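You operate a simulated robot arm through the tools that you are given. There is no shell and no other tool. Be economical: measure what you need, move in short steps, check, and stop when the job is done.

Carry out the task below with a simulated robot arm. There is one attempt and no reset: what you move stays moved.

JOB
Measure the biscuit, set the length dial and comb the biscuit square.
Fine: dial on the measured length; centre lane; draw the slider and the comb back. Where these are worked on the way, their far stop is far enough and under half their travel is too little: aligning comb.

The check looks at the end state, three seconds after you hand in, the way a careful person would. Anything else that was tipped, shoved, dropped, spilled or broken makes it a failure.

ROBOT AND FRAMES
A 7-joint arm with a two-finger parallel gripper, fixed in place. Base frame: the origin is at the foot of the arm, x ahead of it, y to its left, z up; the work surface is at about z = 880. Readings come in mm, rad, newtons and seconds.
With the tool pointing down near the work surface it reaches from about 300 to 700 mm from the base axis. Its first joint turns from -1.152 to 1.152 rad. Payload 1.57 kg.
The tool frame sits at the grasp point between the pads (the TCP): z along the fingers, y along the line on which they close. The tips reach 30 mm beyond it. The gripper opens to 110 mm. The fingers are 24 mm wide and 12 mm thick; the gripper's body (48 by 112 mm) begins 78 mm behind the TCP.
Orientation is that of the tool frame in the base frame, as [roll, pitch, yaw] about the fixed x, y, z axes, in that order (R = Rz(yaw) Ry(pitch) Rx(roll)). With the fingers straight down and closing along the base's y, the tool's x points along the base's -x, its y along +y and its z along -z.

CONTROLS
- The arm moves only by the tool play_rows. Its argument "moves" is a list of rows, each a list of 7 numbers: the shift along the base's x, y, z in mm, then the turn, a rotation vector about the base's x, y, z in rad, then the finger opening in mm, from 0 to 110. In form: [[tx, ty, tz, ax, ay, az, grip], ...]. A call has 1 to 8 rows; each row is the pose to reach, as a shift and turn from the pose commanded when the call began. Rows are played at 5 a second. More than 50 mm and 0.15 rad between two rows, or a gripper value outside its range, and nothing of the call is played. Where a pose cannot be reached the arm comes as near as it can. A force on the tool above 70 N (or 10 N above the force at the start of the call, whichever is more), or a blocked arm, ends the call early, and 0.2 s more pass. The fingers move at their own pace (about 108 mm/s each) and stop on an object; they squeeze with about 27 N. The grip force told is the motor's: it shows also when the fingers shut on nothing. Time passes only in rows, and 0.2 s behind the last, so rows that repeat a pose let the fingers close. It gives the time, the measured TCP pose, the force on the tool (base axes), the opening and the grip force at its end, in the units of the frame above (readings bear some noise), with the torque about the TCP (base axes, N m) and any sound that the robot's microphone picked up.
- Cameras (640 x 400 px; columns grow to the right, rows downward): "scene" is fixed at [159.3, -387.7, 1401]; the picture's right is [0.83, -0.56, 0.00], its down [-0.33, -0.49, -0.80] and it looks along [0.45, 0.67, -0.59] (base axes); focal length 330 px, centre (320, 200). "wrist" rides on the gripper at [70, 16, -141] in the tool frame; the picture's right is [-0.23, 0.97, 0.00], its down [-0.86, -0.20, -0.48] and it looks along [-0.47, -0.11, 0.88] (tool axes); focal length 222 px, centre (320, 200). There is no depth. A picture from a camera that has moved, and an enlarged one, comes with that camera's place and axes in the base frame and with its lens.
- camera(camera): a new picture of that camera. It takes no simulated time.
- enlarge(camera, box): a new picture of the part [left, top, right, bottom] of that camera's present view, enlarged. It takes no simulated time.
- sign_off(): hands the job in; it is judged then, once.

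Go step by step. Nothing tells you positions but the pictures and the camera data: compare them with the known pose of the tool, close in by small moves and look again before you grip or let go. The budget is 120 turns and 68 pictures, counting those below and the enlarged ones. Unless the task says otherwise, let go and move clear before handing in, and close with one line.

The tools are called after ">>>" as a command line: name --pt "numbers of a row" for each row, then --argument value for the rest, lists and objects as JSON in quotes. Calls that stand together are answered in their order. play_rows: Moves the arm, as the interface text tells. Its arguments: {"type":"object","properties":{"moves":{"type":"array"}},"required":["moves"]} The other tools are called the same way: camera (camera) takes a picture; enlarge (camera, box) takes an enlarged picture of a part of a camera's view; sign_off () hands the job in.

At the start:

```text
time_s: 0.0
tcp_pos: [372.0, 156.2, 1175.3]
orientation: [-3.141, 0.0, 3.14]
contact_force: [0.0, 0.2, 0.3]
ft_torque: [0.03, 0.0, 0.01]
opening: 110.2
grasp_force: 0.2
```

scene: 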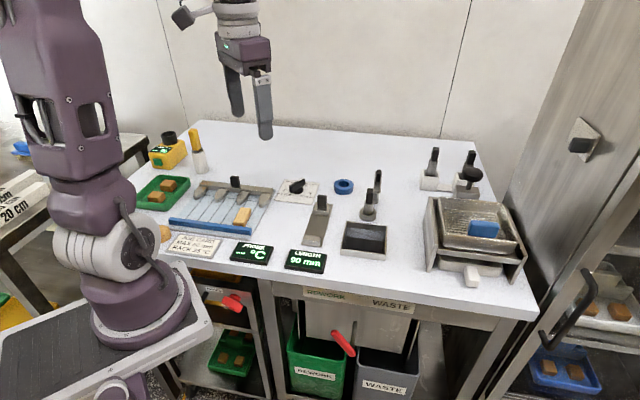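
wrist: 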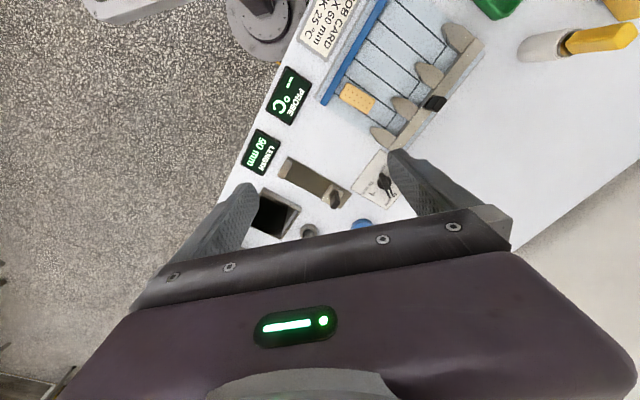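

I see a table with a comb/lane board holding a biscuit, a dial, a length gauge with slider, displays and other items. I'll enlarge the key areas first.

>>> enlarge --camera "scene" --box '[130, 120, 290, 270]'

>>> enlarge --camera "scene" --box '[260, 160, 420, 290]'

>>> enlarge --camera "wrist" --box '[230, 0, 500, 240]'

>>> enlarge --camera "scene" --box '[400, 130, 540, 300]'

```text
2.67 times, centred on (210, 195) of scene
camera zoom: at [159.3, -387.7, 1401.0], right [0.83, -0.56, 0.0], down [-0.33, -0.49, -0.8], along [0.45, 0.67, -0.59], focal length 880 px, centre (613, 213)
```

zoom: 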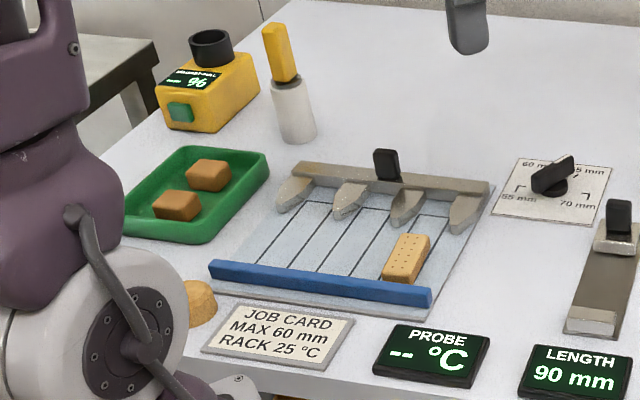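

```text
3.08 times, centred on (340, 225) of scene
camera zoom: at [159.3, -387.7, 1401.0], right [0.83, -0.56, 0.0], down [-0.33, -0.49, -0.8], along [0.45, 0.67, -0.59], focal length 1015 px, centre (258, 123)
```

zoom: 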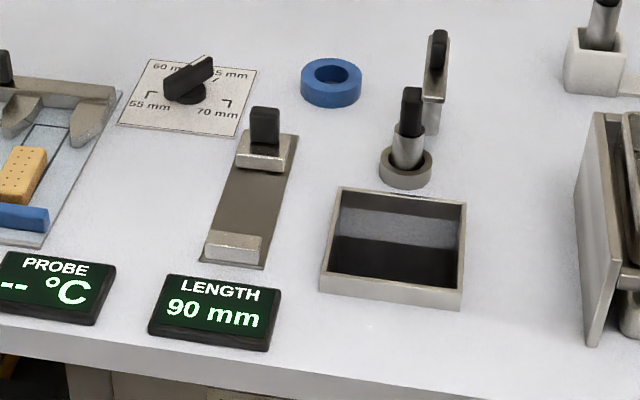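

```text
1.67 times, centred on (365, 120) of wrist
camera zoom: at [303.6, 173.6, 1316.8], right [0.23, 0.97, 0.0], down [0.86, -0.2, 0.48], along [0.47, -0.11, -0.88], focal length 370 px, centre (245, 333)
```

zoom: 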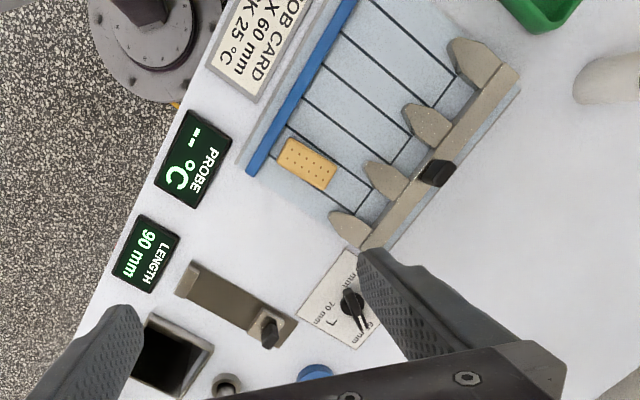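

```text
2.35 times, centred on (470, 215) of scene
camera zoom: at [159.3, -387.7, 1401.0], right [0.83, -0.56, 0.0], down [-0.33, -0.49, -0.8], along [0.45, 0.67, -0.59], focal length 776 px, centre (-33, 165)
```

zoom: 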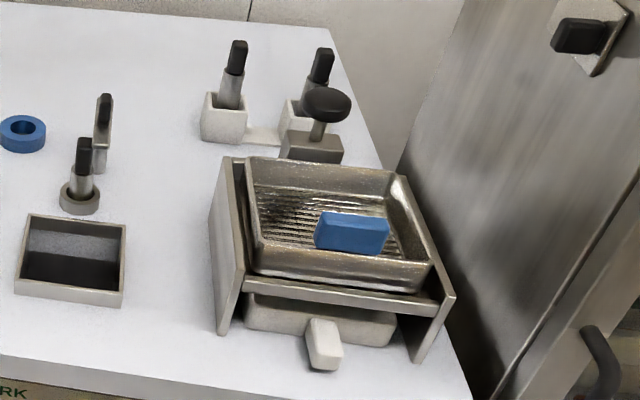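

The table layout is rotated by roughly 45°, with the biscuit in the right part of the board near (346, 228) and the gauge slider near (526, 154). I'll turn the gripper to match the layout and take a better look.

>>> play_rows --pt "-12 8 0 0 0 0.13 110" --pt "-24 16 0 0 0 0.26 110" --pt "-36 24 0 0 0 0.39 110" --pt "-48 32 0 0 0 0.52 110" --pt "-60 40 0 0 0 0.65 110" --pt "-72 44 0 0 0 0.785 110" --pt "-72 44 0 0 0 0.785 110"

>>> camera --camera "wrist"

```text
time_s: 1.6
tcp_pos: [301.5, 202.4, 1175.6]
orientation: [3.14, 0.002, -2.354]
contact_force: [-0.1, -0.3, 0.4]
ft_torque: [-0.01, 0.02, 0.01]
opening: 110.2
grasp_force: 0.1
```

```text
61 pictures are left
camera wrist: at [240.1, 163.1, 1316.0], right [-0.53, 0.85, 0.0], down [0.74, 0.46, 0.48], along [0.41, 0.25, -0.88], focal length 222 px, centre (320, 200)
```

wrist: 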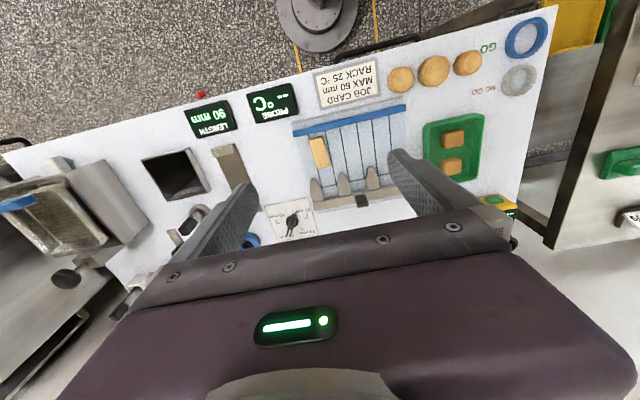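

The view is aligned with the board now. I'll enlarge the board and the gauge.

>>> enlarge --camera "wrist" --box '[270, 80, 430, 220]'

>>> enlarge --camera "wrist" --box '[180, 90, 330, 250]'

```text
2.86 times, centred on (350, 150) of wrist
camera zoom: at [240.1, 163.1, 1316.0], right [-0.53, 0.85, 0.0], down [0.74, 0.46, 0.48], along [0.41, 0.25, -0.88], focal length 635 px, centre (234, 343)
```

zoom: 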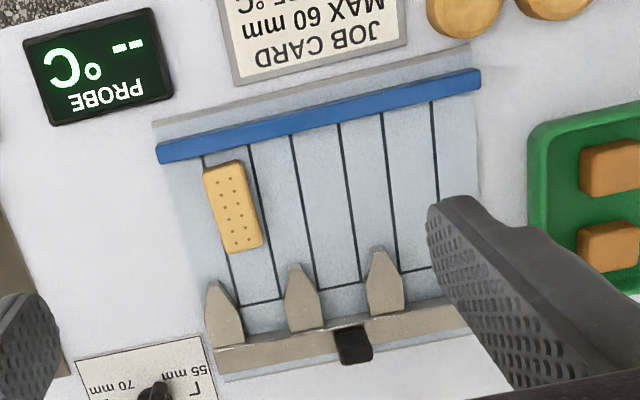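

```text
2.50 times, centred on (255, 170) of wrist
camera zoom: at [240.1, 163.1, 1316.0], right [-0.53, 0.85, 0.0], down [0.74, 0.46, 0.48], along [0.41, 0.25, -0.88], focal length 555 px, centre (482, 275)
```

zoom: 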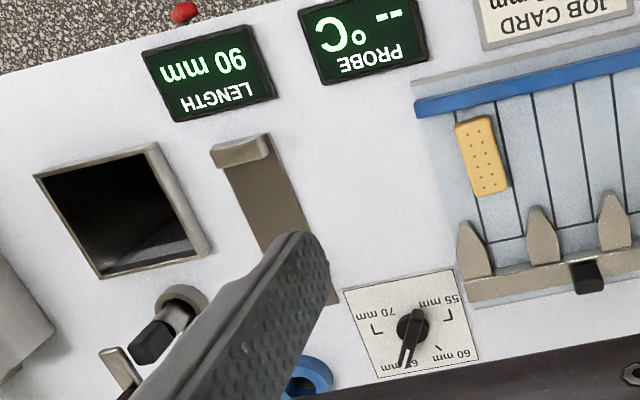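

The board has three lanes between line pairs, the centre one running from about (278,248) to (360,327). The biscuit sits in the right lane. Next I'll look at the gauge and the dial from closer.

>>> play_rows --pt "25 -29 -15 0 0 0 110" --pt "50 -58 -30 0 0 0 110" --pt "75 -87 -45 0 0 0 110" --pt "100 -116 -60 0 0 0 110" --pt "127 -146 -75 0 0 0 110" --pt "127 -146 -75 0 0 0 110"

>>> camera --camera "wrist"

```text
time_s: 3.0
tcp_pos: [428.4, 54.8, 1101.2]
orientation: [3.141, -0.001, -2.356]
contact_force: [0.2, 0.4, 0.8]
ft_torque: [0.02, 0.03, -0.01]
opening: 110.1
grasp_force: 0.0
```

```text
58 pictures are left
camera wrist: at [367.2, 16.3, 1242.4], right [-0.53, 0.85, 0.0], down [0.75, 0.46, 0.48], along [0.41, 0.25, -0.88], focal length 222 px, centre (320, 200)
```

wrist: 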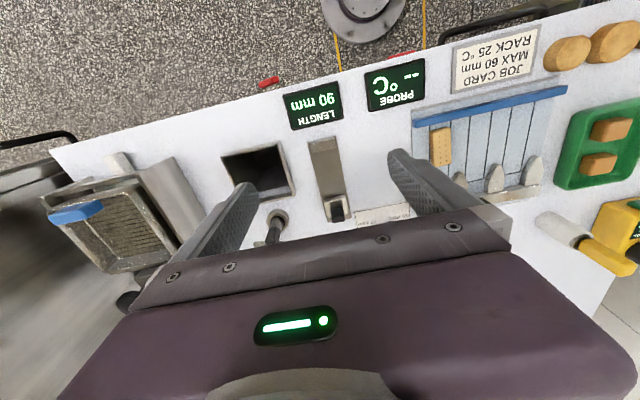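

>>> enlarge --camera "wrist" --box '[280, 120, 400, 230]'

>>> enlarge --camera "scene" --box '[270, 170, 350, 270]'

```text
3.64 times, centred on (340, 175) of wrist
camera zoom: at [367.2, 16.3, 1242.4], right [-0.53, 0.85, 0.0], down [0.75, 0.46, 0.48], along [0.41, 0.25, -0.88], focal length 808 px, centre (247, 291)
```

zoom: 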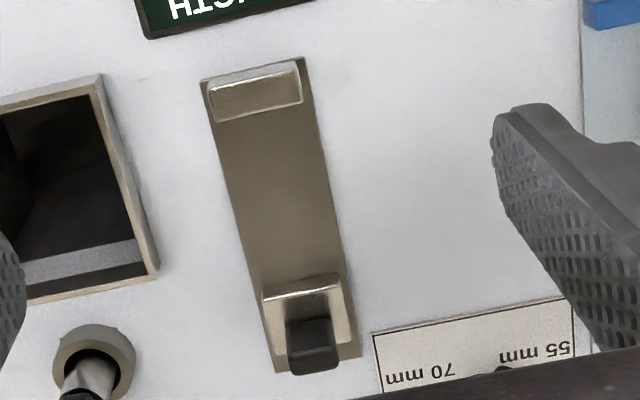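

```text
4.00 times, centred on (310, 220) of scene
camera zoom: at [159.3, -387.7, 1401.0], right [0.83, -0.56, 0.0], down [-0.33, -0.49, -0.8], along [0.45, 0.67, -0.59], focal length 1319 px, centre (360, 120)
```

zoom: 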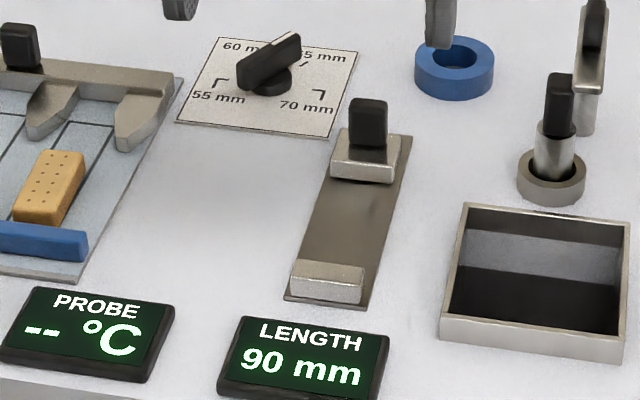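

The gauge's fixed jaw face is at about e1=371 mm and the slider face at about 461 mm, where e1 is the (0.707, 0.707) direction, with the gauge on the line e2≈267. Now I'll go above the biscuit.

>>> play_rows --pt "-14 30 -12 0 0 0 90" --pt "-28 60 -28 0 0 0 70" --pt "-42 90 -45 0 0 0 60" --pt "-56 120 -65 0 0 0 60" --pt "-70 150 -85 0 0 0 60" --pt "-80 173 -110 0 0 0 60" --pt "-80 173 -110 0 0 0 60"

>>> camera --camera "wrist"

```text
time_s: 4.6
tcp_pos: [348.8, 228.5, 990.8]
orientation: [3.141, 0.001, -2.357]
contact_force: [0.8, 0.2, 0.4]
ft_torque: [0.0, 0.0, -0.01]
opening: 59.8
grasp_force: 0.0
```

```text
55 pictures are left
camera wrist: at [287.6, 189.5, 1131.9], right [-0.53, 0.85, 0.0], down [0.75, 0.46, 0.48], along [0.41, 0.25, -0.88], focal length 222 px, centre (320, 200)
```

wrist: 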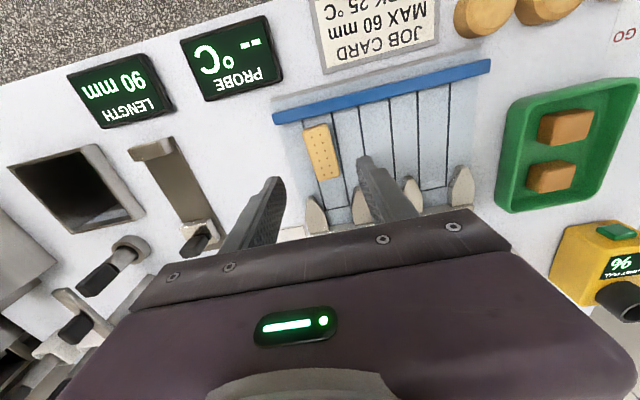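

The biscuit sits right under the TCP. I'll descend and grip it.

>>> play_rows --pt "-1 -1 -25 0 0 0 60" --pt "-2 -1 -50 0 0 0 60" --pt "-2 -1 -72 0 0 0 60" --pt "-2 -1 -72 0 0 0 60"

>>> camera --camera "wrist"

>>> enlarge --camera "scene" --box '[170, 150, 310, 260]'

```text
time_s: 5.6
tcp_pos: [344.5, 228.2, 921.8]
orientation: [3.141, 0.001, -2.355]
contact_force: [0.5, -0.1, 0.6]
ft_torque: [-0.02, 0.0, -0.01]
opening: 60.1
grasp_force: 0.1
```

```text
54 pictures are left
camera wrist: at [285.3, 189.7, 1061.7], right [-0.53, 0.85, 0.0], down [0.75, 0.46, 0.48], along [0.41, 0.25, -0.88], focal length 222 px, centre (320, 200)
```

wrist: 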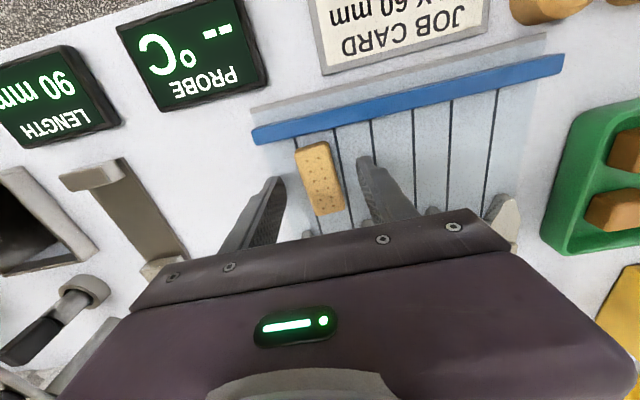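

```text
3.64 times, centred on (240, 205) of scene
camera zoom: at [159.3, -387.7, 1401.0], right [0.83, -0.56, 0.0], down [-0.33, -0.49, -0.8], along [0.45, 0.67, -0.59], focal length 1200 px, centre (611, 182)
```

zoom: 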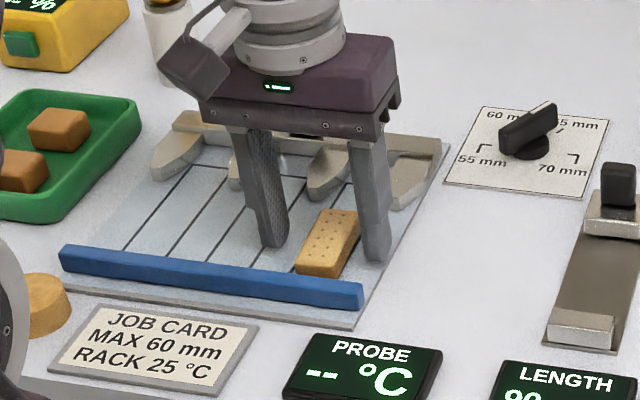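

The fingers straddle the biscuit. I'll go down 4 mm and close.

>>> play_rows --pt "0 0 -4 0 0 0 60" --pt "0 0 -4 0 0 0 40" --pt "0 0 -4 0 0 0 15" --pt "0 0 -4 0 0 0 15" --pt "0 0 -4 0 0 0 15"

```text
time_s: 6.8
tcp_pos: [345.6, 227.9, 917.3]
orientation: [-3.141, 0.0, -2.356]
contact_force: [-1.3, -0.3, 0.4]
ft_torque: [0.04, 0.0, -0.02]
opening: 27.0
grasp_force: 13.8
```

It's gripped at 27 mm. I'll lift it and carry it to above the gauge.

>>> play_rows --pt "0 0 30 0 0 0 15" --pt "10 -10 60 0 0 0 15" --pt "40 -39 62 0 0 0 15" --pt "70 -68 62 0 0 0 15" --pt "100 -98 62 0 0 0 15" --pt "131 -128 62 0 0 0 15" --pt "131 -128 62 0 0 0 15"

>>> camera --camera "wrist"

>>> enlarge --camera "scene" --box '[250, 150, 390, 270]'

```text
time_s: 8.4
tcp_pos: [477.5, 101.5, 974.8]
orientation: [3.141, 0.001, -2.357]
contact_force: [0.1, -0.4, 0.1]
ft_torque: [0.0, 0.0, 0.01]
opening: 26.7
grasp_force: 13.8
```

```text
52 pictures are left
camera wrist: at [416.4, 62.4, 1116.5], right [-0.53, 0.85, 0.0], down [0.75, 0.46, 0.48], along [0.41, 0.25, -0.88], focal length 222 px, centre (320, 200)
```

wrist: 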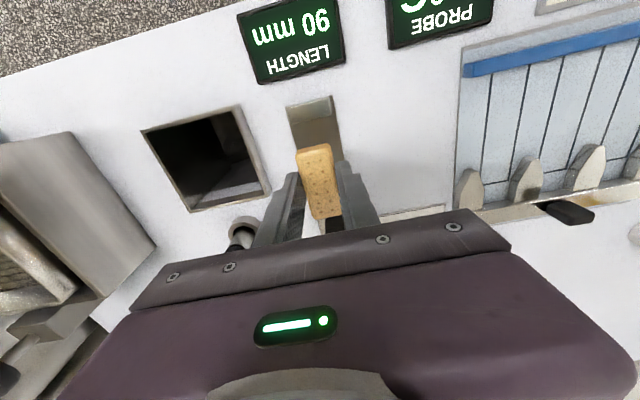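

```text
3.33 times, centred on (320, 210) of scene
camera zoom: at [159.3, -387.7, 1401.0], right [0.83, -0.56, 0.0], down [-0.33, -0.49, -0.8], along [0.45, 0.67, -0.59], focal length 1100 px, centre (320, 167)
```

zoom: 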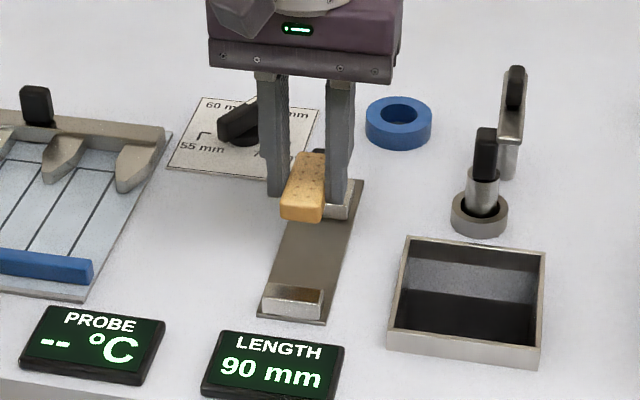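

The biscuit is aligned over the gauge plate. I'll lower it slowly.

>>> play_rows --pt "0 0 -25 0 0 0 15" --pt "0 0 -45 0 0 0 15" --pt "0 0 -54 0 0 0 15" --pt "0 0 -59 0 0 0 15" --pt "0 0 -59 0 0 0 15"

>>> enlarge --camera "scene" --box '[270, 180, 350, 260]'

>>> camera --camera "wrist"

```text
time_s: 9.6
tcp_pos: [477.4, 100.2, 916.6]
orientation: [-3.141, 0.001, -2.355]
contact_force: [-0.6, 0.2, 0.3]
ft_torque: [0.0, 0.03, 0.02]
opening: 26.9
grasp_force: 14.0
```

```text
5.00 times, centred on (310, 220) of scene
camera zoom: at [159.3, -387.7, 1401.0], right [0.83, -0.56, 0.0], down [-0.33, -0.49, -0.8], along [0.45, 0.67, -0.59], focal length 1649 px, centre (370, 100)
```

zoom: 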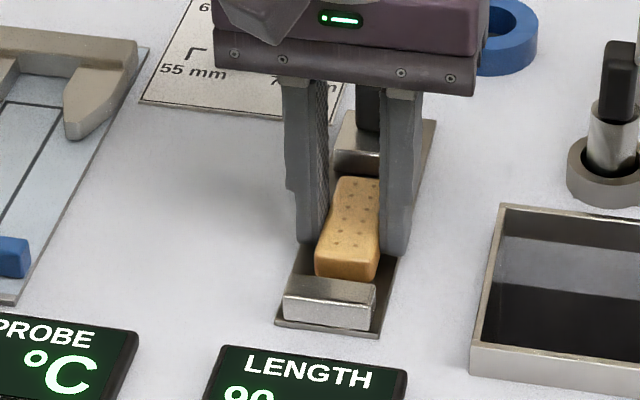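

```text
49 pictures are left
camera wrist: at [417.1, 61.9, 1058.4], right [-0.53, 0.85, 0.0], down [0.75, 0.46, 0.48], along [0.41, 0.25, -0.88], focal length 222 px, centre (320, 200)
```

wrist: 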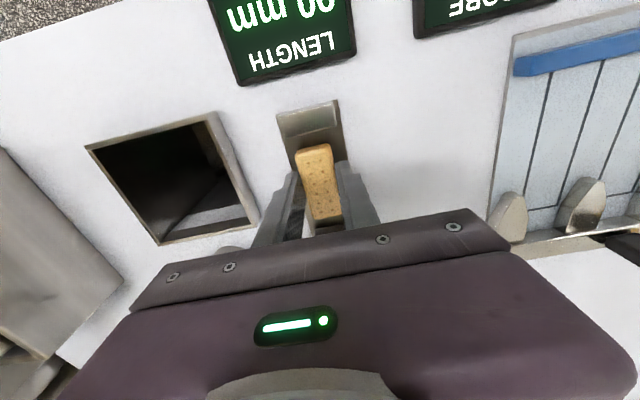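

It is almost seated with about a 5 mm gap to the jaw. I'll lower a little more while watching the force.

>>> play_rows --pt "0 0 -1.5 0 0 0 15" --pt "0 0 -3 0 0 0 15"

```text
time_s: 10.2
tcp_pos: [477.2, 100.4, 915.2]
orientation: [-3.139, 0.002, -2.356]
contact_force: [0.5, -0.5, 13.9]
ft_torque: [-0.04, -0.03, -0.02]
opening: 27.1
grasp_force: 13.8
```

Contact is felt. I'll open the fingers and rise clear.

>>> play_rows --pt "0 0 0.5 0 0 0 30" --pt "0 0 0.5 0 0 0 44" --pt "0 0 0.5 0 0 0 54" --pt "0 0 25 0 0 0 54" --pt "0 0 60 0 0 0 54" --pt "14 14 90 0 0 0 54" --pt "14 14 90 0 0 0 54"

>>> camera --camera "wrist"

>>> enlarge --camera "scene" --box '[270, 180, 350, 260]'

```text
time_s: 11.8
tcp_pos: [491.3, 115.5, 1006.1]
orientation: [-3.14, 0.0, -2.355]
contact_force: [-0.2, -0.4, -0.1]
ft_torque: [0.03, -0.01, -0.02]
opening: 54.2
grasp_force: 0.0
```

```text
48 pictures are left
camera wrist: at [430.3, 77.3, 1147.5], right [-0.53, 0.85, 0.0], down [0.75, 0.46, 0.48], along [0.41, 0.25, -0.88], focal length 222 px, centre (320, 200)
```

wrist: 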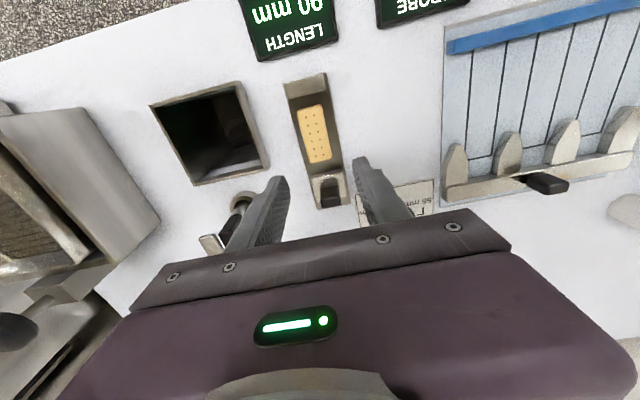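

```text
5.00 times, centred on (310, 220) of scene
camera zoom: at [159.3, -387.7, 1401.0], right [0.83, -0.56, 0.0], down [-0.33, -0.49, -0.8], along [0.45, 0.67, -0.59], focal length 1649 px, centre (370, 100)
```

zoom: 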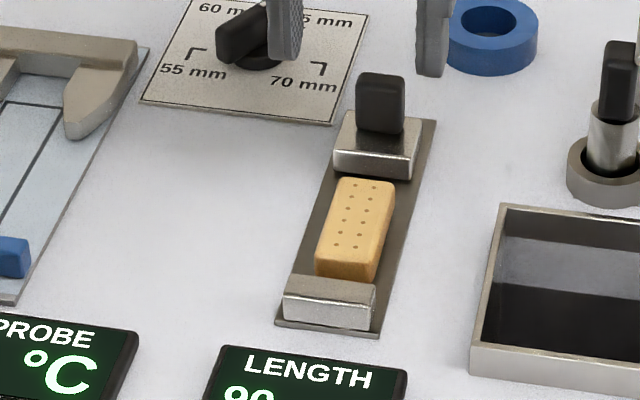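

The biscuit is well placed in the gauge. I'll measure the slider knob.

>>> enlarge --camera "wrist" --box '[270, 60, 390, 220]'

```text
2.50 times, centred on (330, 140) of wrist
camera zoom: at [430.3, 77.3, 1147.5], right [-0.53, 0.85, 0.0], down [0.75, 0.46, 0.48], along [0.41, 0.25, -0.88], focal length 555 px, centre (295, 350)
```

zoom: 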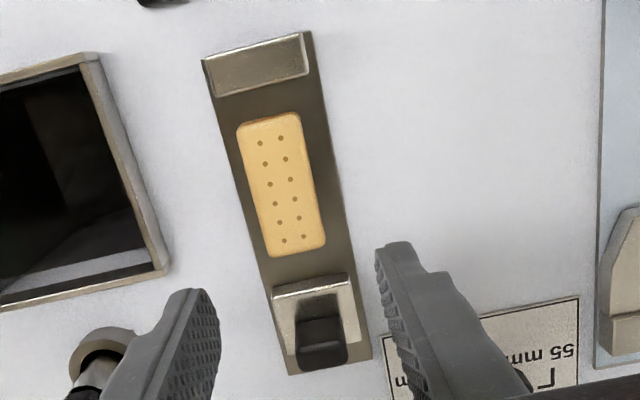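

The knob is at about (524, 148), z from 900 to 929. I'll lower the open fingers around it.

>>> play_rows --pt "16 16 -10 0 0 0 54" --pt "32 32 -20 0 0 0 54" --pt "32 32 -45 0 0 0 54" --pt "32 32 -68 0 0 0 54" --pt "32 32 -68 0 0 0 54"

>>> enlarge --camera "scene" --box '[270, 150, 370, 270]'

>>> camera --camera "wrist"

```text
time_s: 13.0
tcp_pos: [524.1, 145.4, 937.1]
orientation: [3.141, 0.0, -2.356]
contact_force: [-0.4, 0.0, 0.1]
ft_torque: [0.01, -0.03, 0.0]
opening: 54.0
grasp_force: 0.0
```

```text
3.33 times, centred on (320, 210) of scene
camera zoom: at [159.3, -387.7, 1401.0], right [0.83, -0.56, 0.0], down [-0.33, -0.49, -0.8], along [0.45, 0.67, -0.59], focal length 1100 px, centre (320, 167)
```

zoom: 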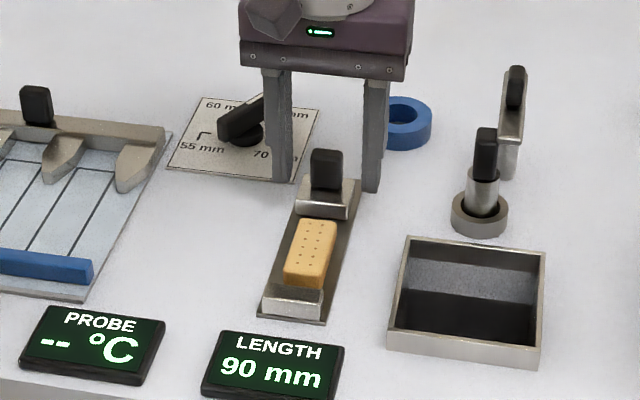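

```text
44 pictures are left
camera wrist: at [463.2, 108.4, 1078.2], right [-0.53, 0.85, 0.0], down [0.75, 0.46, 0.48], along [0.41, 0.25, -0.88], focal length 222 px, centre (320, 200)
```

wrist: 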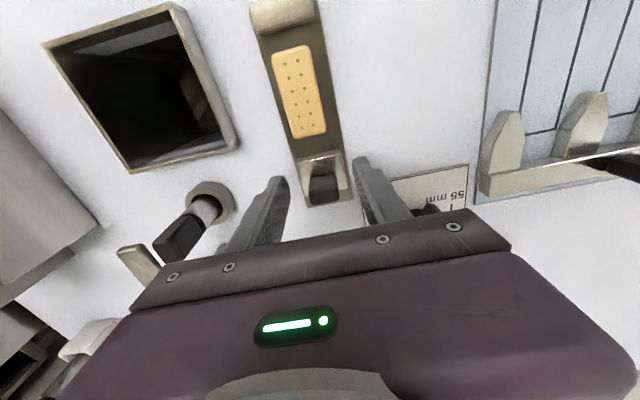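

The fingers straddle the knob, so I'll close on it.

>>> play_rows --pt "0 0 0 0 0 0 35" --pt "0 0 0 0 0 0 15" --pt "0 0 0 0 0 0 15" --pt "0 0 0 0 0 0 15"

```text
time_s: 14.0
tcp_pos: [522.3, 148.1, 936.7]
orientation: [3.14, -0.001, -2.357]
contact_force: [-12.0, 11.1, 1.6]
ft_torque: [0.12, 0.23, 0.1]
opening: 23.6
grasp_force: 35.7
```

Gripped. Now I'll push the slider toward the biscuit, correcting a small sideways load as I go.

>>> play_rows --pt "-1.2 1.2 0 0 0 0 15" --pt "-4 -2 0 0 0 0 15" --pt "-7 -5 0 0 0 0 15" --pt "-10 -8 0 0 0 0 15" --pt "-13 -11 0 0 0 0 15" --pt "-15 -13 0 0 0 0 15"

>>> enlarge --camera "scene" --box '[270, 180, 350, 280]'

```text
time_s: 15.4
tcp_pos: [508.5, 134.2, 936.5]
orientation: [-3.141, 0.004, -2.357]
contact_force: [-11.6, 14.1, 24.1]
ft_torque: [0.62, -0.07, 0.16]
opening: 23.9
grasp_force: 36.4
```

```text
4.00 times, centred on (310, 230) of scene
camera zoom: at [158.6, -387.4, 1401.1], right [0.83, -0.56, 0.0], down [-0.33, -0.49, -0.8], along [0.45, 0.67, -0.59], focal length 1319 px, centre (360, 80)
```

zoom: 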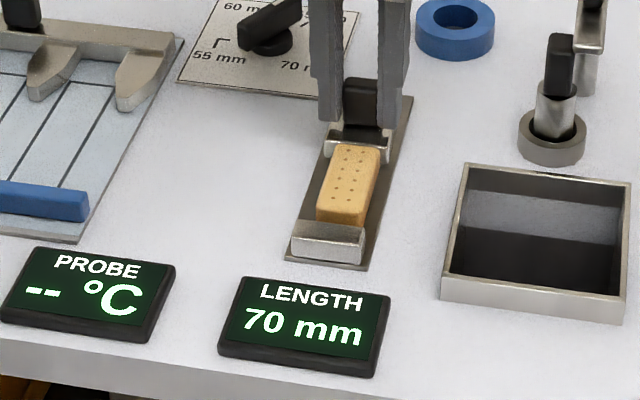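

The reading is 70 mm after about 20 mm of travel. I'll continue in small steps.

>>> play_rows --pt "-2 0 0.5 0 0 0 15" --pt "-3.5 -1 0.5 0 0 0 15" --pt "-5 -2.5 0.5 0 0 0 15"

>>> enlarge --camera "scene" --box '[270, 180, 350, 280]'

```text
time_s: 16.2
tcp_pos: [503.1, 130.3, 937.4]
orientation: [-3.138, 0.002, -2.358]
contact_force: [1.8, -1.9, 28.0]
ft_torque: [0.02, 0.06, 0.02]
opening: 23.5
grasp_force: 35.7
```

```text
4.00 times, centred on (310, 230) of scene
camera zoom: at [159.0, -387.9, 1401.0], right [0.83, -0.56, 0.0], down [-0.33, -0.49, -0.8], along [0.45, 0.67, -0.59], focal length 1319 px, centre (360, 80)
```

zoom: 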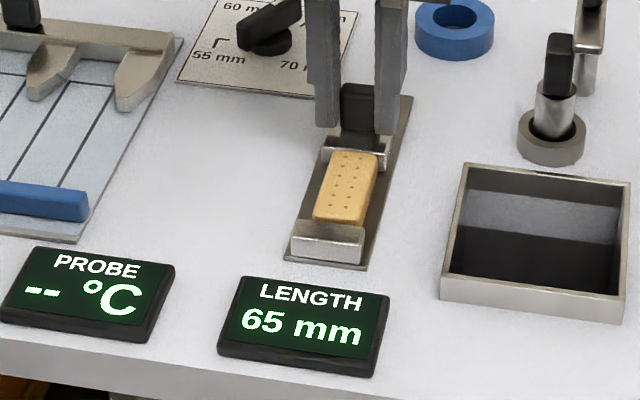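

It reads 65 mm with little force along the slide, so I'll continue and ease the vertical load.

>>> play_rows --pt "-1 -1 1.5 0 0 0 15" --pt "-2 -2 1.5 0 0 0 15" --pt "-2 -2 1.5 0 0 0 15"

>>> enlarge --camera "scene" --box '[270, 180, 350, 280]'

```text
time_s: 17.0
tcp_pos: [500.5, 127.0, 937.3]
orientation: [3.14, -0.001, -2.357]
contact_force: [20.3, -17.0, -20.9]
ft_torque: [0.28, -0.79, -0.18]
opening: 23.9
grasp_force: 35.9
```

```text
4.00 times, centred on (310, 230) of scene
camera zoom: at [160.2, -388.1, 1400.8], right [0.83, -0.56, 0.0], down [-0.33, -0.49, -0.8], along [0.45, 0.67, -0.59], focal length 1319 px, centre (360, 80)
```

zoom: 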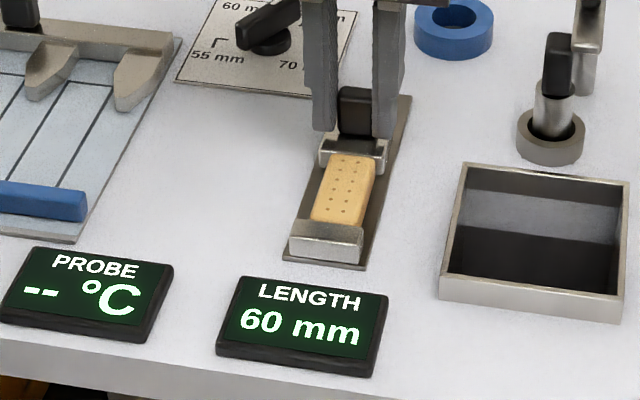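

It shows 60 mm (rounded to 5 mm, it seems) and no clear contact along the slide yet. I'll relieve the side load and press on slightly.

>>> play_rows --pt "0.8 -0.8 -0.8 0 0 0 15" --pt "0 -1.6 -0.8 0 0 0 15" --pt "-0.7 -2.3 -0.8 0 0 0 15" --pt "-0.7 -2.3 -0.8 0 0 0 15"

>>> enlarge --camera "scene" --box '[280, 200, 340, 270]'

```text
time_s: 18.0
tcp_pos: [501.1, 126.2, 937.1]
orientation: [3.14, 0.001, -2.356]
contact_force: [20.9, -6.6, -18.6]
ft_torque: [-0.2, -0.32, 0.02]
opening: 23.7
grasp_force: 35.5
```

```text
5.71 times, centred on (310, 235) of scene
camera zoom: at [160.2, -387.8, 1400.8], right [0.83, -0.56, 0.0], down [-0.33, -0.49, -0.8], along [0.45, 0.67, -0.59], focal length 1885 px, centre (377, 0)
```

zoom: 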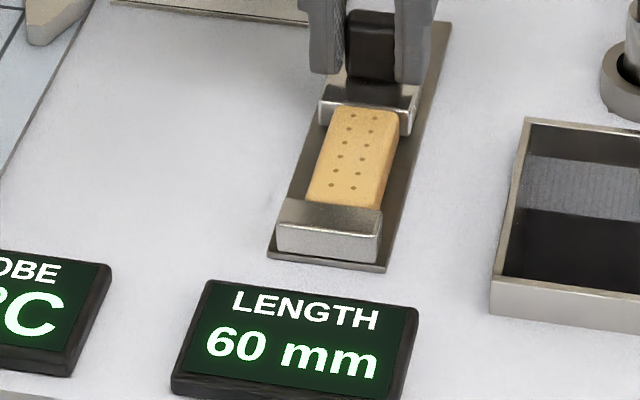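

The slider did not move on the last push. I'll press slightly more to confirm it is a firm stop at 60 mm.

>>> play_rows --pt "-0.7 -1.0 -0.5 0 0 0 15" --pt "-1.5 -2.2 -0.8 0 0 0 15" --pt "-1.5 -2.2 -0.8 0 0 0 15"

>>> enlarge --camera "scene" --box '[280, 200, 340, 270]'

```text
time_s: 18.8
tcp_pos: [500.1, 125.9, 937.9]
orientation: [-3.141, 0.006, -2.356]
contact_force: [28.6, 13.1, -6.1]
ft_torque: [0.2, -0.4, -0.1]
opening: 23.7
grasp_force: 35.3
```

```text
5.71 times, centred on (310, 235) of scene
camera zoom: at [160.2, -387.3, 1401.0], right [0.83, -0.56, 0.0], down [-0.33, -0.49, -0.8], along [0.45, 0.67, -0.6], focal length 1885 px, centre (377, 0)
```

zoom: 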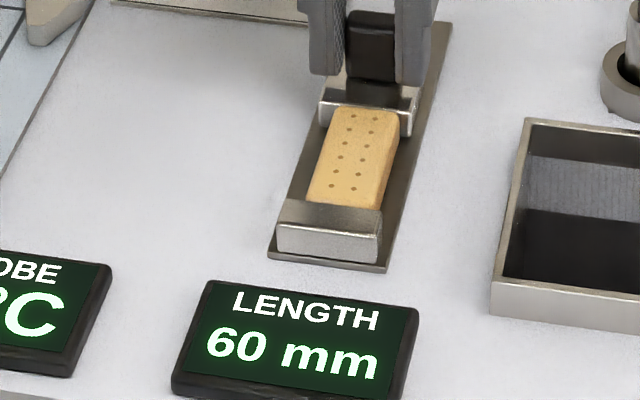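

It is firmly stopped with a measured length of 60 mm. Now I'll draw the slider back to its start.

>>> play_rows --pt "4 4 0 0 0 0 15" --pt "9 9 0 0 0 0 15" --pt "14 14 0 0 0 0 15" --pt "19 19 0 0 0 0 15" --pt "23 23 0 0 0 0 15" --pt "25 25 0 0 0 0 15" --pt "25 25 0 0 0 0 15"

>>> enlarge --camera "scene" --box '[260, 180, 350, 280]'

```text
time_s: 20.4
tcp_pos: [521.7, 146.4, 937.6]
orientation: [-3.141, -0.004, -2.358]
contact_force: [-11.6, -15.2, 11.5]
ft_torque: [-0.12, 0.13, -0.04]
opening: 23.8
grasp_force: 35.6
```

```text
4.00 times, centred on (305, 230) of scene
camera zoom: at [158.8, -388.1, 1400.9], right [0.83, -0.56, 0.0], down [-0.33, -0.49, -0.8], along [0.45, 0.67, -0.59], focal length 1319 px, centre (380, 80)
```

zoom: 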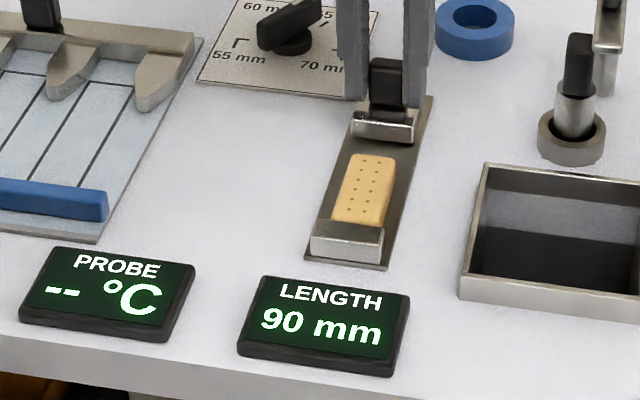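

The slider is back at 90 mm. I'll release, rise and look at the dial from above.

>>> play_rows --pt "0 0 0 0 0 0 40" --pt "0 0 0 0 0 0 54" --pt "0 0 30 0 0 0 54" --pt "0 0 65 0 0 0 54" --pt "-20 32 90 0 0 0 54" --pt "-42 65 110 0 0 0 54" --pt "-42 65 110 0 0 0 54"

>>> camera --camera "wrist"

```text
time_s: 22.0
tcp_pos: [479.5, 214.0, 1047.1]
orientation: [-3.141, 0.0, -2.358]
contact_force: [-0.8, 0.1, 0.4]
ft_torque: [0.03, 0.02, 0.03]
opening: 53.7
grasp_force: 0.0
```

```text
37 pictures are left
camera wrist: at [418.6, 175.8, 1188.4], right [-0.53, 0.85, 0.0], down [0.75, 0.46, 0.48], along [0.41, 0.25, -0.88], focal length 222 px, centre (320, 200)
```

wrist: 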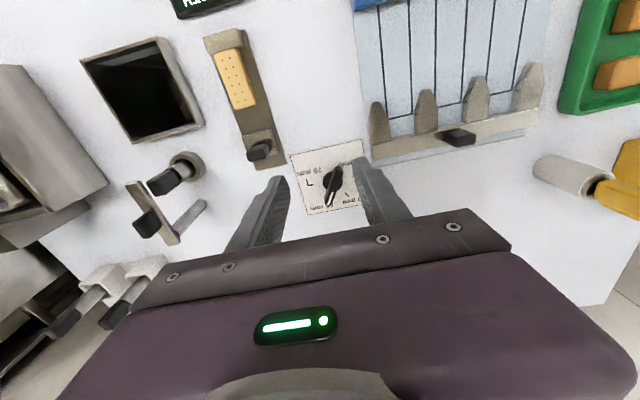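

>>> enlarge --camera "wrist" --box '[280, 130, 380, 220]'

>>> enlarge --camera "scene" --box '[265, 160, 335, 220]'

```text
4.44 times, centred on (330, 175) of wrist
camera zoom: at [418.6, 175.8, 1188.4], right [-0.53, 0.85, 0.0], down [0.75, 0.46, 0.48], along [0.41, 0.25, -0.88], focal length 987 px, centre (276, 311)
```

zoom: 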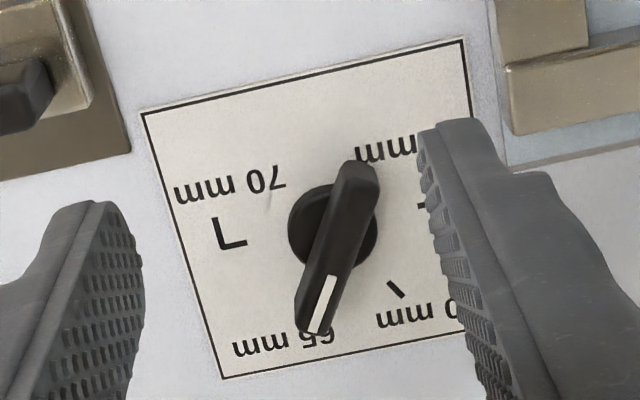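

```text
6.67 times, centred on (300, 190) of scene
camera zoom: at [159.3, -387.7, 1401.0], right [0.83, -0.56, 0.0], down [-0.33, -0.49, -0.8], along [0.45, 0.67, -0.59], focal length 2199 px, centre (453, 267)
```

zoom: 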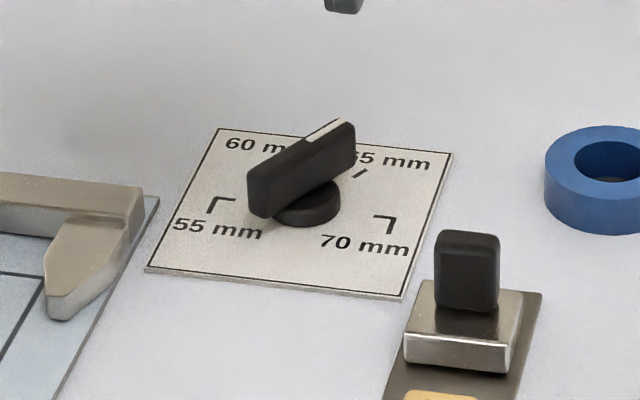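

The dial points at 65 mm (+30°), its pivot is about (521, 260), and 60 mm is at −30°, so it needs 60° counter-clockwise. I'll come above it with the gripper turned −30° to straddle the bar.

>>> play_rows --pt "10 12 -10 0 0 -0.13 46" --pt "20 24 -25 0 0 -0.26 46" --pt "30 36 -40 0 0 -0.39 46" --pt "40 47.5 -60 0 0 -0.524 46" --pt "40 47.5 -85 0 0 -0.524 46" --pt "40 47.5 -85 0 0 -0.524 46"

>>> camera --camera "wrist"

>>> enlarge --camera "scene" --box '[265, 150, 335, 220]'

```text
time_s: 23.4
tcp_pos: [521.4, 262.1, 961.8]
orientation: [3.141, 0.001, -2.882]
contact_force: [-0.1, 0.8, 0.3]
ft_torque: [-0.02, 0.01, 0.0]
opening: 45.7
grasp_force: 0.1
```

```text
34 pictures are left
camera wrist: at [450.9, 258.8, 1102.1], right [-0.03, 1.0, 0.0], down [0.88, 0.03, 0.48], along [0.48, 0.02, -0.88], focal length 222 px, centre (320, 200)
```

wrist: 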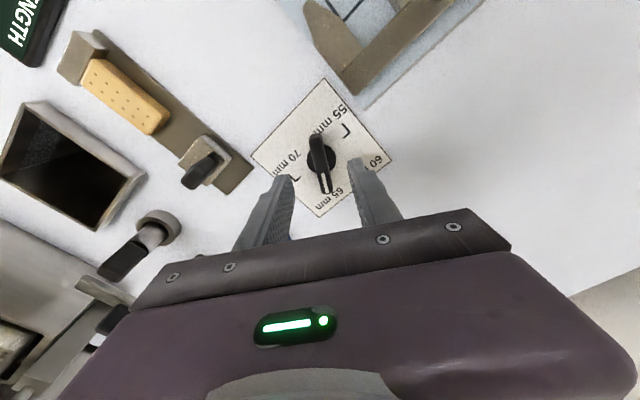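

```text
5.71 times, centred on (300, 185) of scene
camera zoom: at [159.3, -387.7, 1401.0], right [0.83, -0.56, 0.0], down [-0.33, -0.49, -0.8], along [0.45, 0.67, -0.59], focal length 1885 px, centre (434, 286)
```

zoom: 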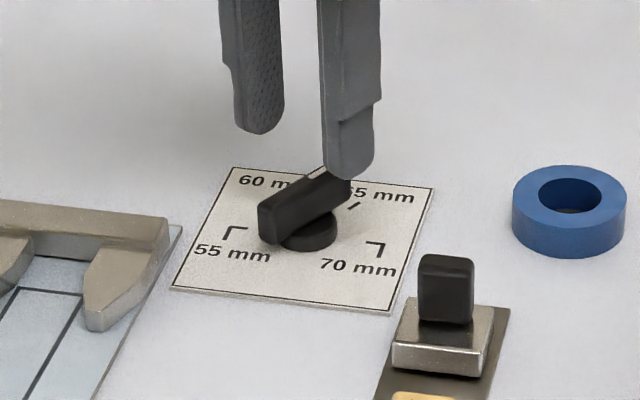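

It's well aligned. I'll descend and grip the bar.

>>> play_rows --pt "0 0 -16 0 0 0 46" --pt "0 0 -31 0 0 0 46" --pt "0 0 -31 0 0 0 25" --pt "0 0 -31 0 0 0 5" --pt "0 0 -31 0 0 0 5" --pt "0 0 -31 0 0 0 5"

>>> enlarge --camera "scene" --box '[265, 150, 335, 220]'

```text
time_s: 24.8
tcp_pos: [520.3, 262.7, 931.2]
orientation: [3.139, 0.002, -2.879]
contact_force: [-2.4, 12.8, -7.0]
ft_torque: [0.47, -0.8, 0.02]
opening: 12.0
grasp_force: 29.4
```

```text
5.71 times, centred on (300, 185) of scene
camera zoom: at [159.4, -387.3, 1401.1], right [0.83, -0.56, 0.0], down [-0.33, -0.49, -0.8], along [0.45, 0.67, -0.59], focal length 1885 px, centre (434, 286)
```

zoom: 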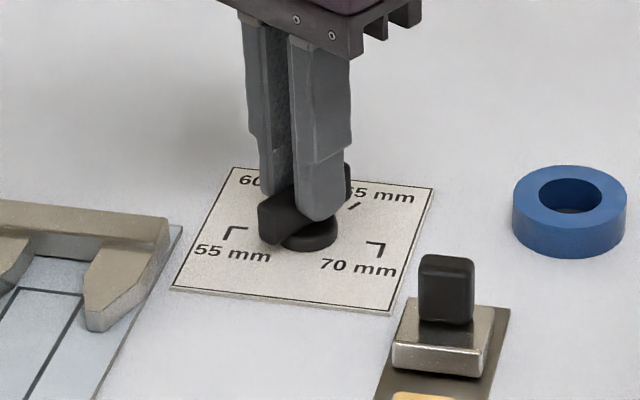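

Gripped at 12 mm. I'll turn it 60° counter-clockwise.

>>> play_rows --pt "0 1 0 0 0 0.131 5" --pt "0 1 0 0 0 0.262 5" --pt "0 1 0 0 0 0.393 5" --pt "0 1 0 0 0 0.524 5" --pt "0 1 0 0 0 0.655 5" --pt "0 1 0 0 0 0.786 5" --pt "0 1 0 0 0 0.917 5" --pt "0 1 0 0 0 1.048 5"

>>> enlarge --camera "scene" --box '[265, 150, 335, 220]'

```text
time_s: 26.6
tcp_pos: [522.0, 262.3, 930.5]
orientation: [-3.141, -0.003, -1.831]
contact_force: [-1.6, 1.3, -7.4]
ft_torque: [-0.58, 0.26, -0.02]
opening: 11.7
grasp_force: 29.6
```

```text
5.71 times, centred on (300, 185) of scene
camera zoom: at [159.4, -387.6, 1401.0], right [0.83, -0.56, 0.0], down [-0.33, -0.49, -0.8], along [0.45, 0.67, -0.59], focal length 1885 px, centre (434, 286)
```

zoom: 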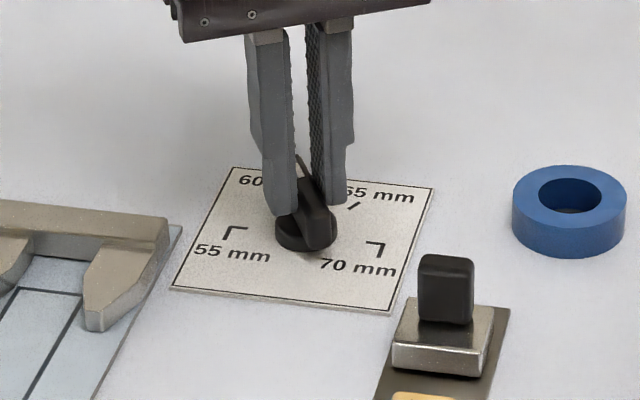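

Turned. I'll open, rise, return to the square yaw and check the pointer.

>>> play_rows --pt "0 0 0 0 0 0 25" --pt "0 0 0 0 0 0 40" --pt "0 0 30 0 0 0 40" --pt "-10 -10 60 0 0 -0.13 40" --pt "-20 -20 80 0 0 -0.26 50" --pt "-30 -30 95 0 0 -0.39 50" --pt "-40 -40 110 0 0 -0.524 50" --pt "-40 -40 110 0 0 -0.524 50"

>>> enlarge --camera "wrist" --box '[280, 120, 400, 220]'

>>> enlarge --camera "scene" --box '[265, 150, 335, 220]'

```text
time_s: 28.4
tcp_pos: [479.9, 222.3, 1041.2]
orientation: [-3.141, -0.001, -2.358]
contact_force: [-0.4, -0.2, 0.1]
ft_torque: [-0.02, 0.0, 0.01]
opening: 50.2
grasp_force: 0.1
```

```text
4.00 times, centred on (340, 170) of wrist
camera zoom: at [419.7, 184.1, 1182.6], right [-0.53, 0.85, 0.0], down [0.75, 0.46, 0.48], along [0.41, 0.25, -0.88], focal length 888 px, centre (240, 320)
```

zoom: 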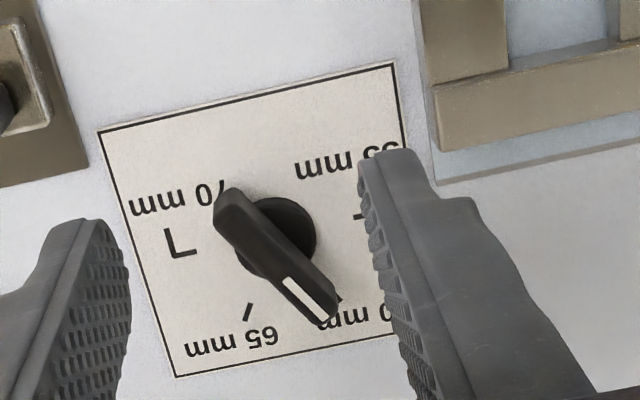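

```text
5.71 times, centred on (300, 185) of scene
camera zoom: at [159.3, -387.7, 1401.0], right [0.83, -0.56, 0.0], down [-0.33, -0.49, -0.8], along [0.45, 0.67, -0.59], focal length 1885 px, centre (434, 286)
```

zoom: 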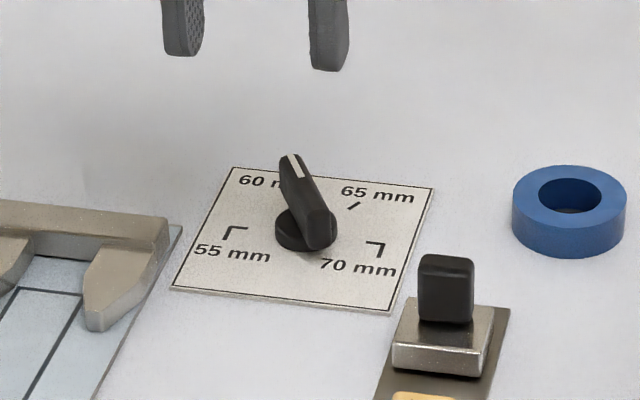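

The dial is on 60 mm (−30°). Now I'll go back over the biscuit in the gauge.

>>> play_rows --pt "-2 -30 -10 0 0 0 54" --pt "-4 -62 -20 0 0 0 54" --pt "-7 -94 -35 0 0 0 54" --pt "-9 -125.5 -55 0 0 0 54" --pt "-9 -125.5 -75 0 0 0 54" --pt "-9 -125.5 -75 0 0 0 54"

>>> camera --camera "wrist"

```text
time_s: 29.8
tcp_pos: [475.0, 94.2, 966.4]
orientation: [3.141, -0.001, -2.356]
contact_force: [0.5, 0.3, -1.4]
ft_torque: [-0.01, 0.03, 0.01]
opening: 54.0
grasp_force: 0.1
```

```text
28 pictures are left
camera wrist: at [414.0, 56.3, 1108.0], right [-0.53, 0.85, 0.0], down [0.75, 0.46, 0.48], along [0.41, 0.25, -0.88], focal length 222 px, centre (320, 200)
```

wrist: 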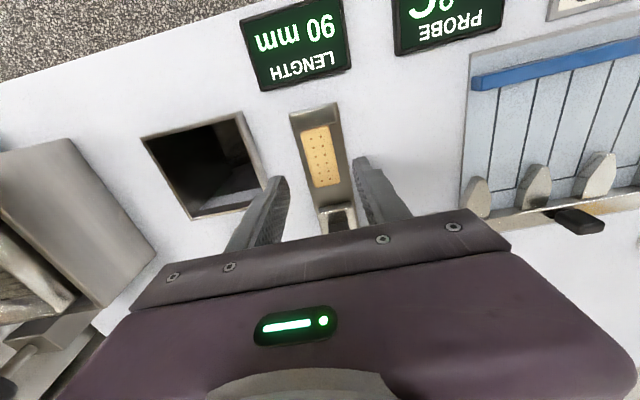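

The biscuit is centred between the fingers. I'll descend, grip and lift.

>>> play_rows --pt "0 0 -25 0 0 0 54" --pt "0 0 -45 0 0 0 54" --pt "0 0 -50 0 0 0 54" --pt "0 0 -50 0 0 0 30" --pt "0 0 -50 0 0 0 15" --pt "0 0 -50 0 0 0 15" --pt "0 0 -50 0 0 0 15"

```text
time_s: 31.4
tcp_pos: [473.3, 96.1, 916.0]
orientation: [-3.141, 0.0, -2.357]
contact_force: [0.0, 0.2, 0.7]
ft_torque: [0.04, -0.01, 0.01]
opening: 26.9
grasp_force: 13.8
```

Gripped. I'll lift it and carry it to above the centre lane.

>>> play_rows --pt "0 0 35 0 0 0 15" --pt "-10 10 60 0 0 0 15" --pt "-40 42 65 0 0 0 15" --pt "-73 76 65 0 0 0 15" --pt "-105 110 65 0 0 0 15" --pt "-137 143 65 0 0 0 15" --pt "-169 176 65 0 0 0 15" --pt "-169 176 65 0 0 0 15"

>>> camera --camera "wrist"

>>> enlarge --camera "scene" --box '[170, 150, 310, 270]'

```text
time_s: 33.2
tcp_pos: [305.4, 274.2, 980.7]
orientation: [3.141, 0.001, -2.357]
contact_force: [-0.2, 0.5, -0.7]
ft_torque: [-0.03, 0.03, 0.02]
opening: 26.8
grasp_force: 13.5
```

```text
27 pictures are left
camera wrist: at [243.8, 236.8, 1121.8], right [-0.53, 0.85, 0.0], down [0.75, 0.46, 0.48], along [0.41, 0.25, -0.88], focal length 222 px, centre (320, 200)
```

wrist: 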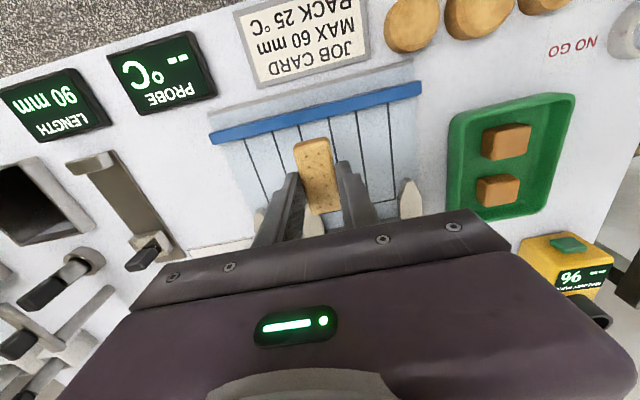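

```text
3.33 times, centred on (240, 210) of scene
camera zoom: at [159.3, -387.7, 1401.0], right [0.83, -0.56, 0.0], down [-0.33, -0.49, -0.8], along [0.45, 0.67, -0.59], focal length 1100 px, centre (587, 167)
```

zoom: 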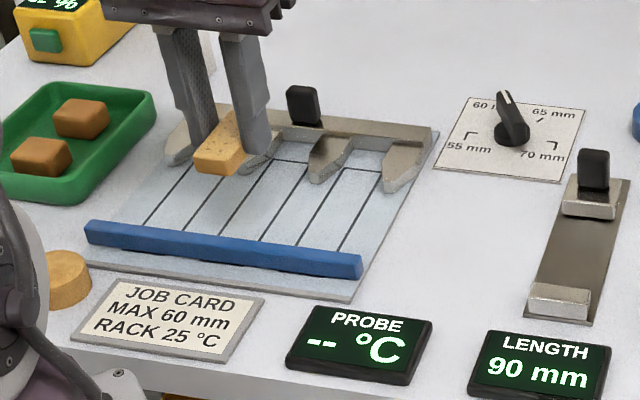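

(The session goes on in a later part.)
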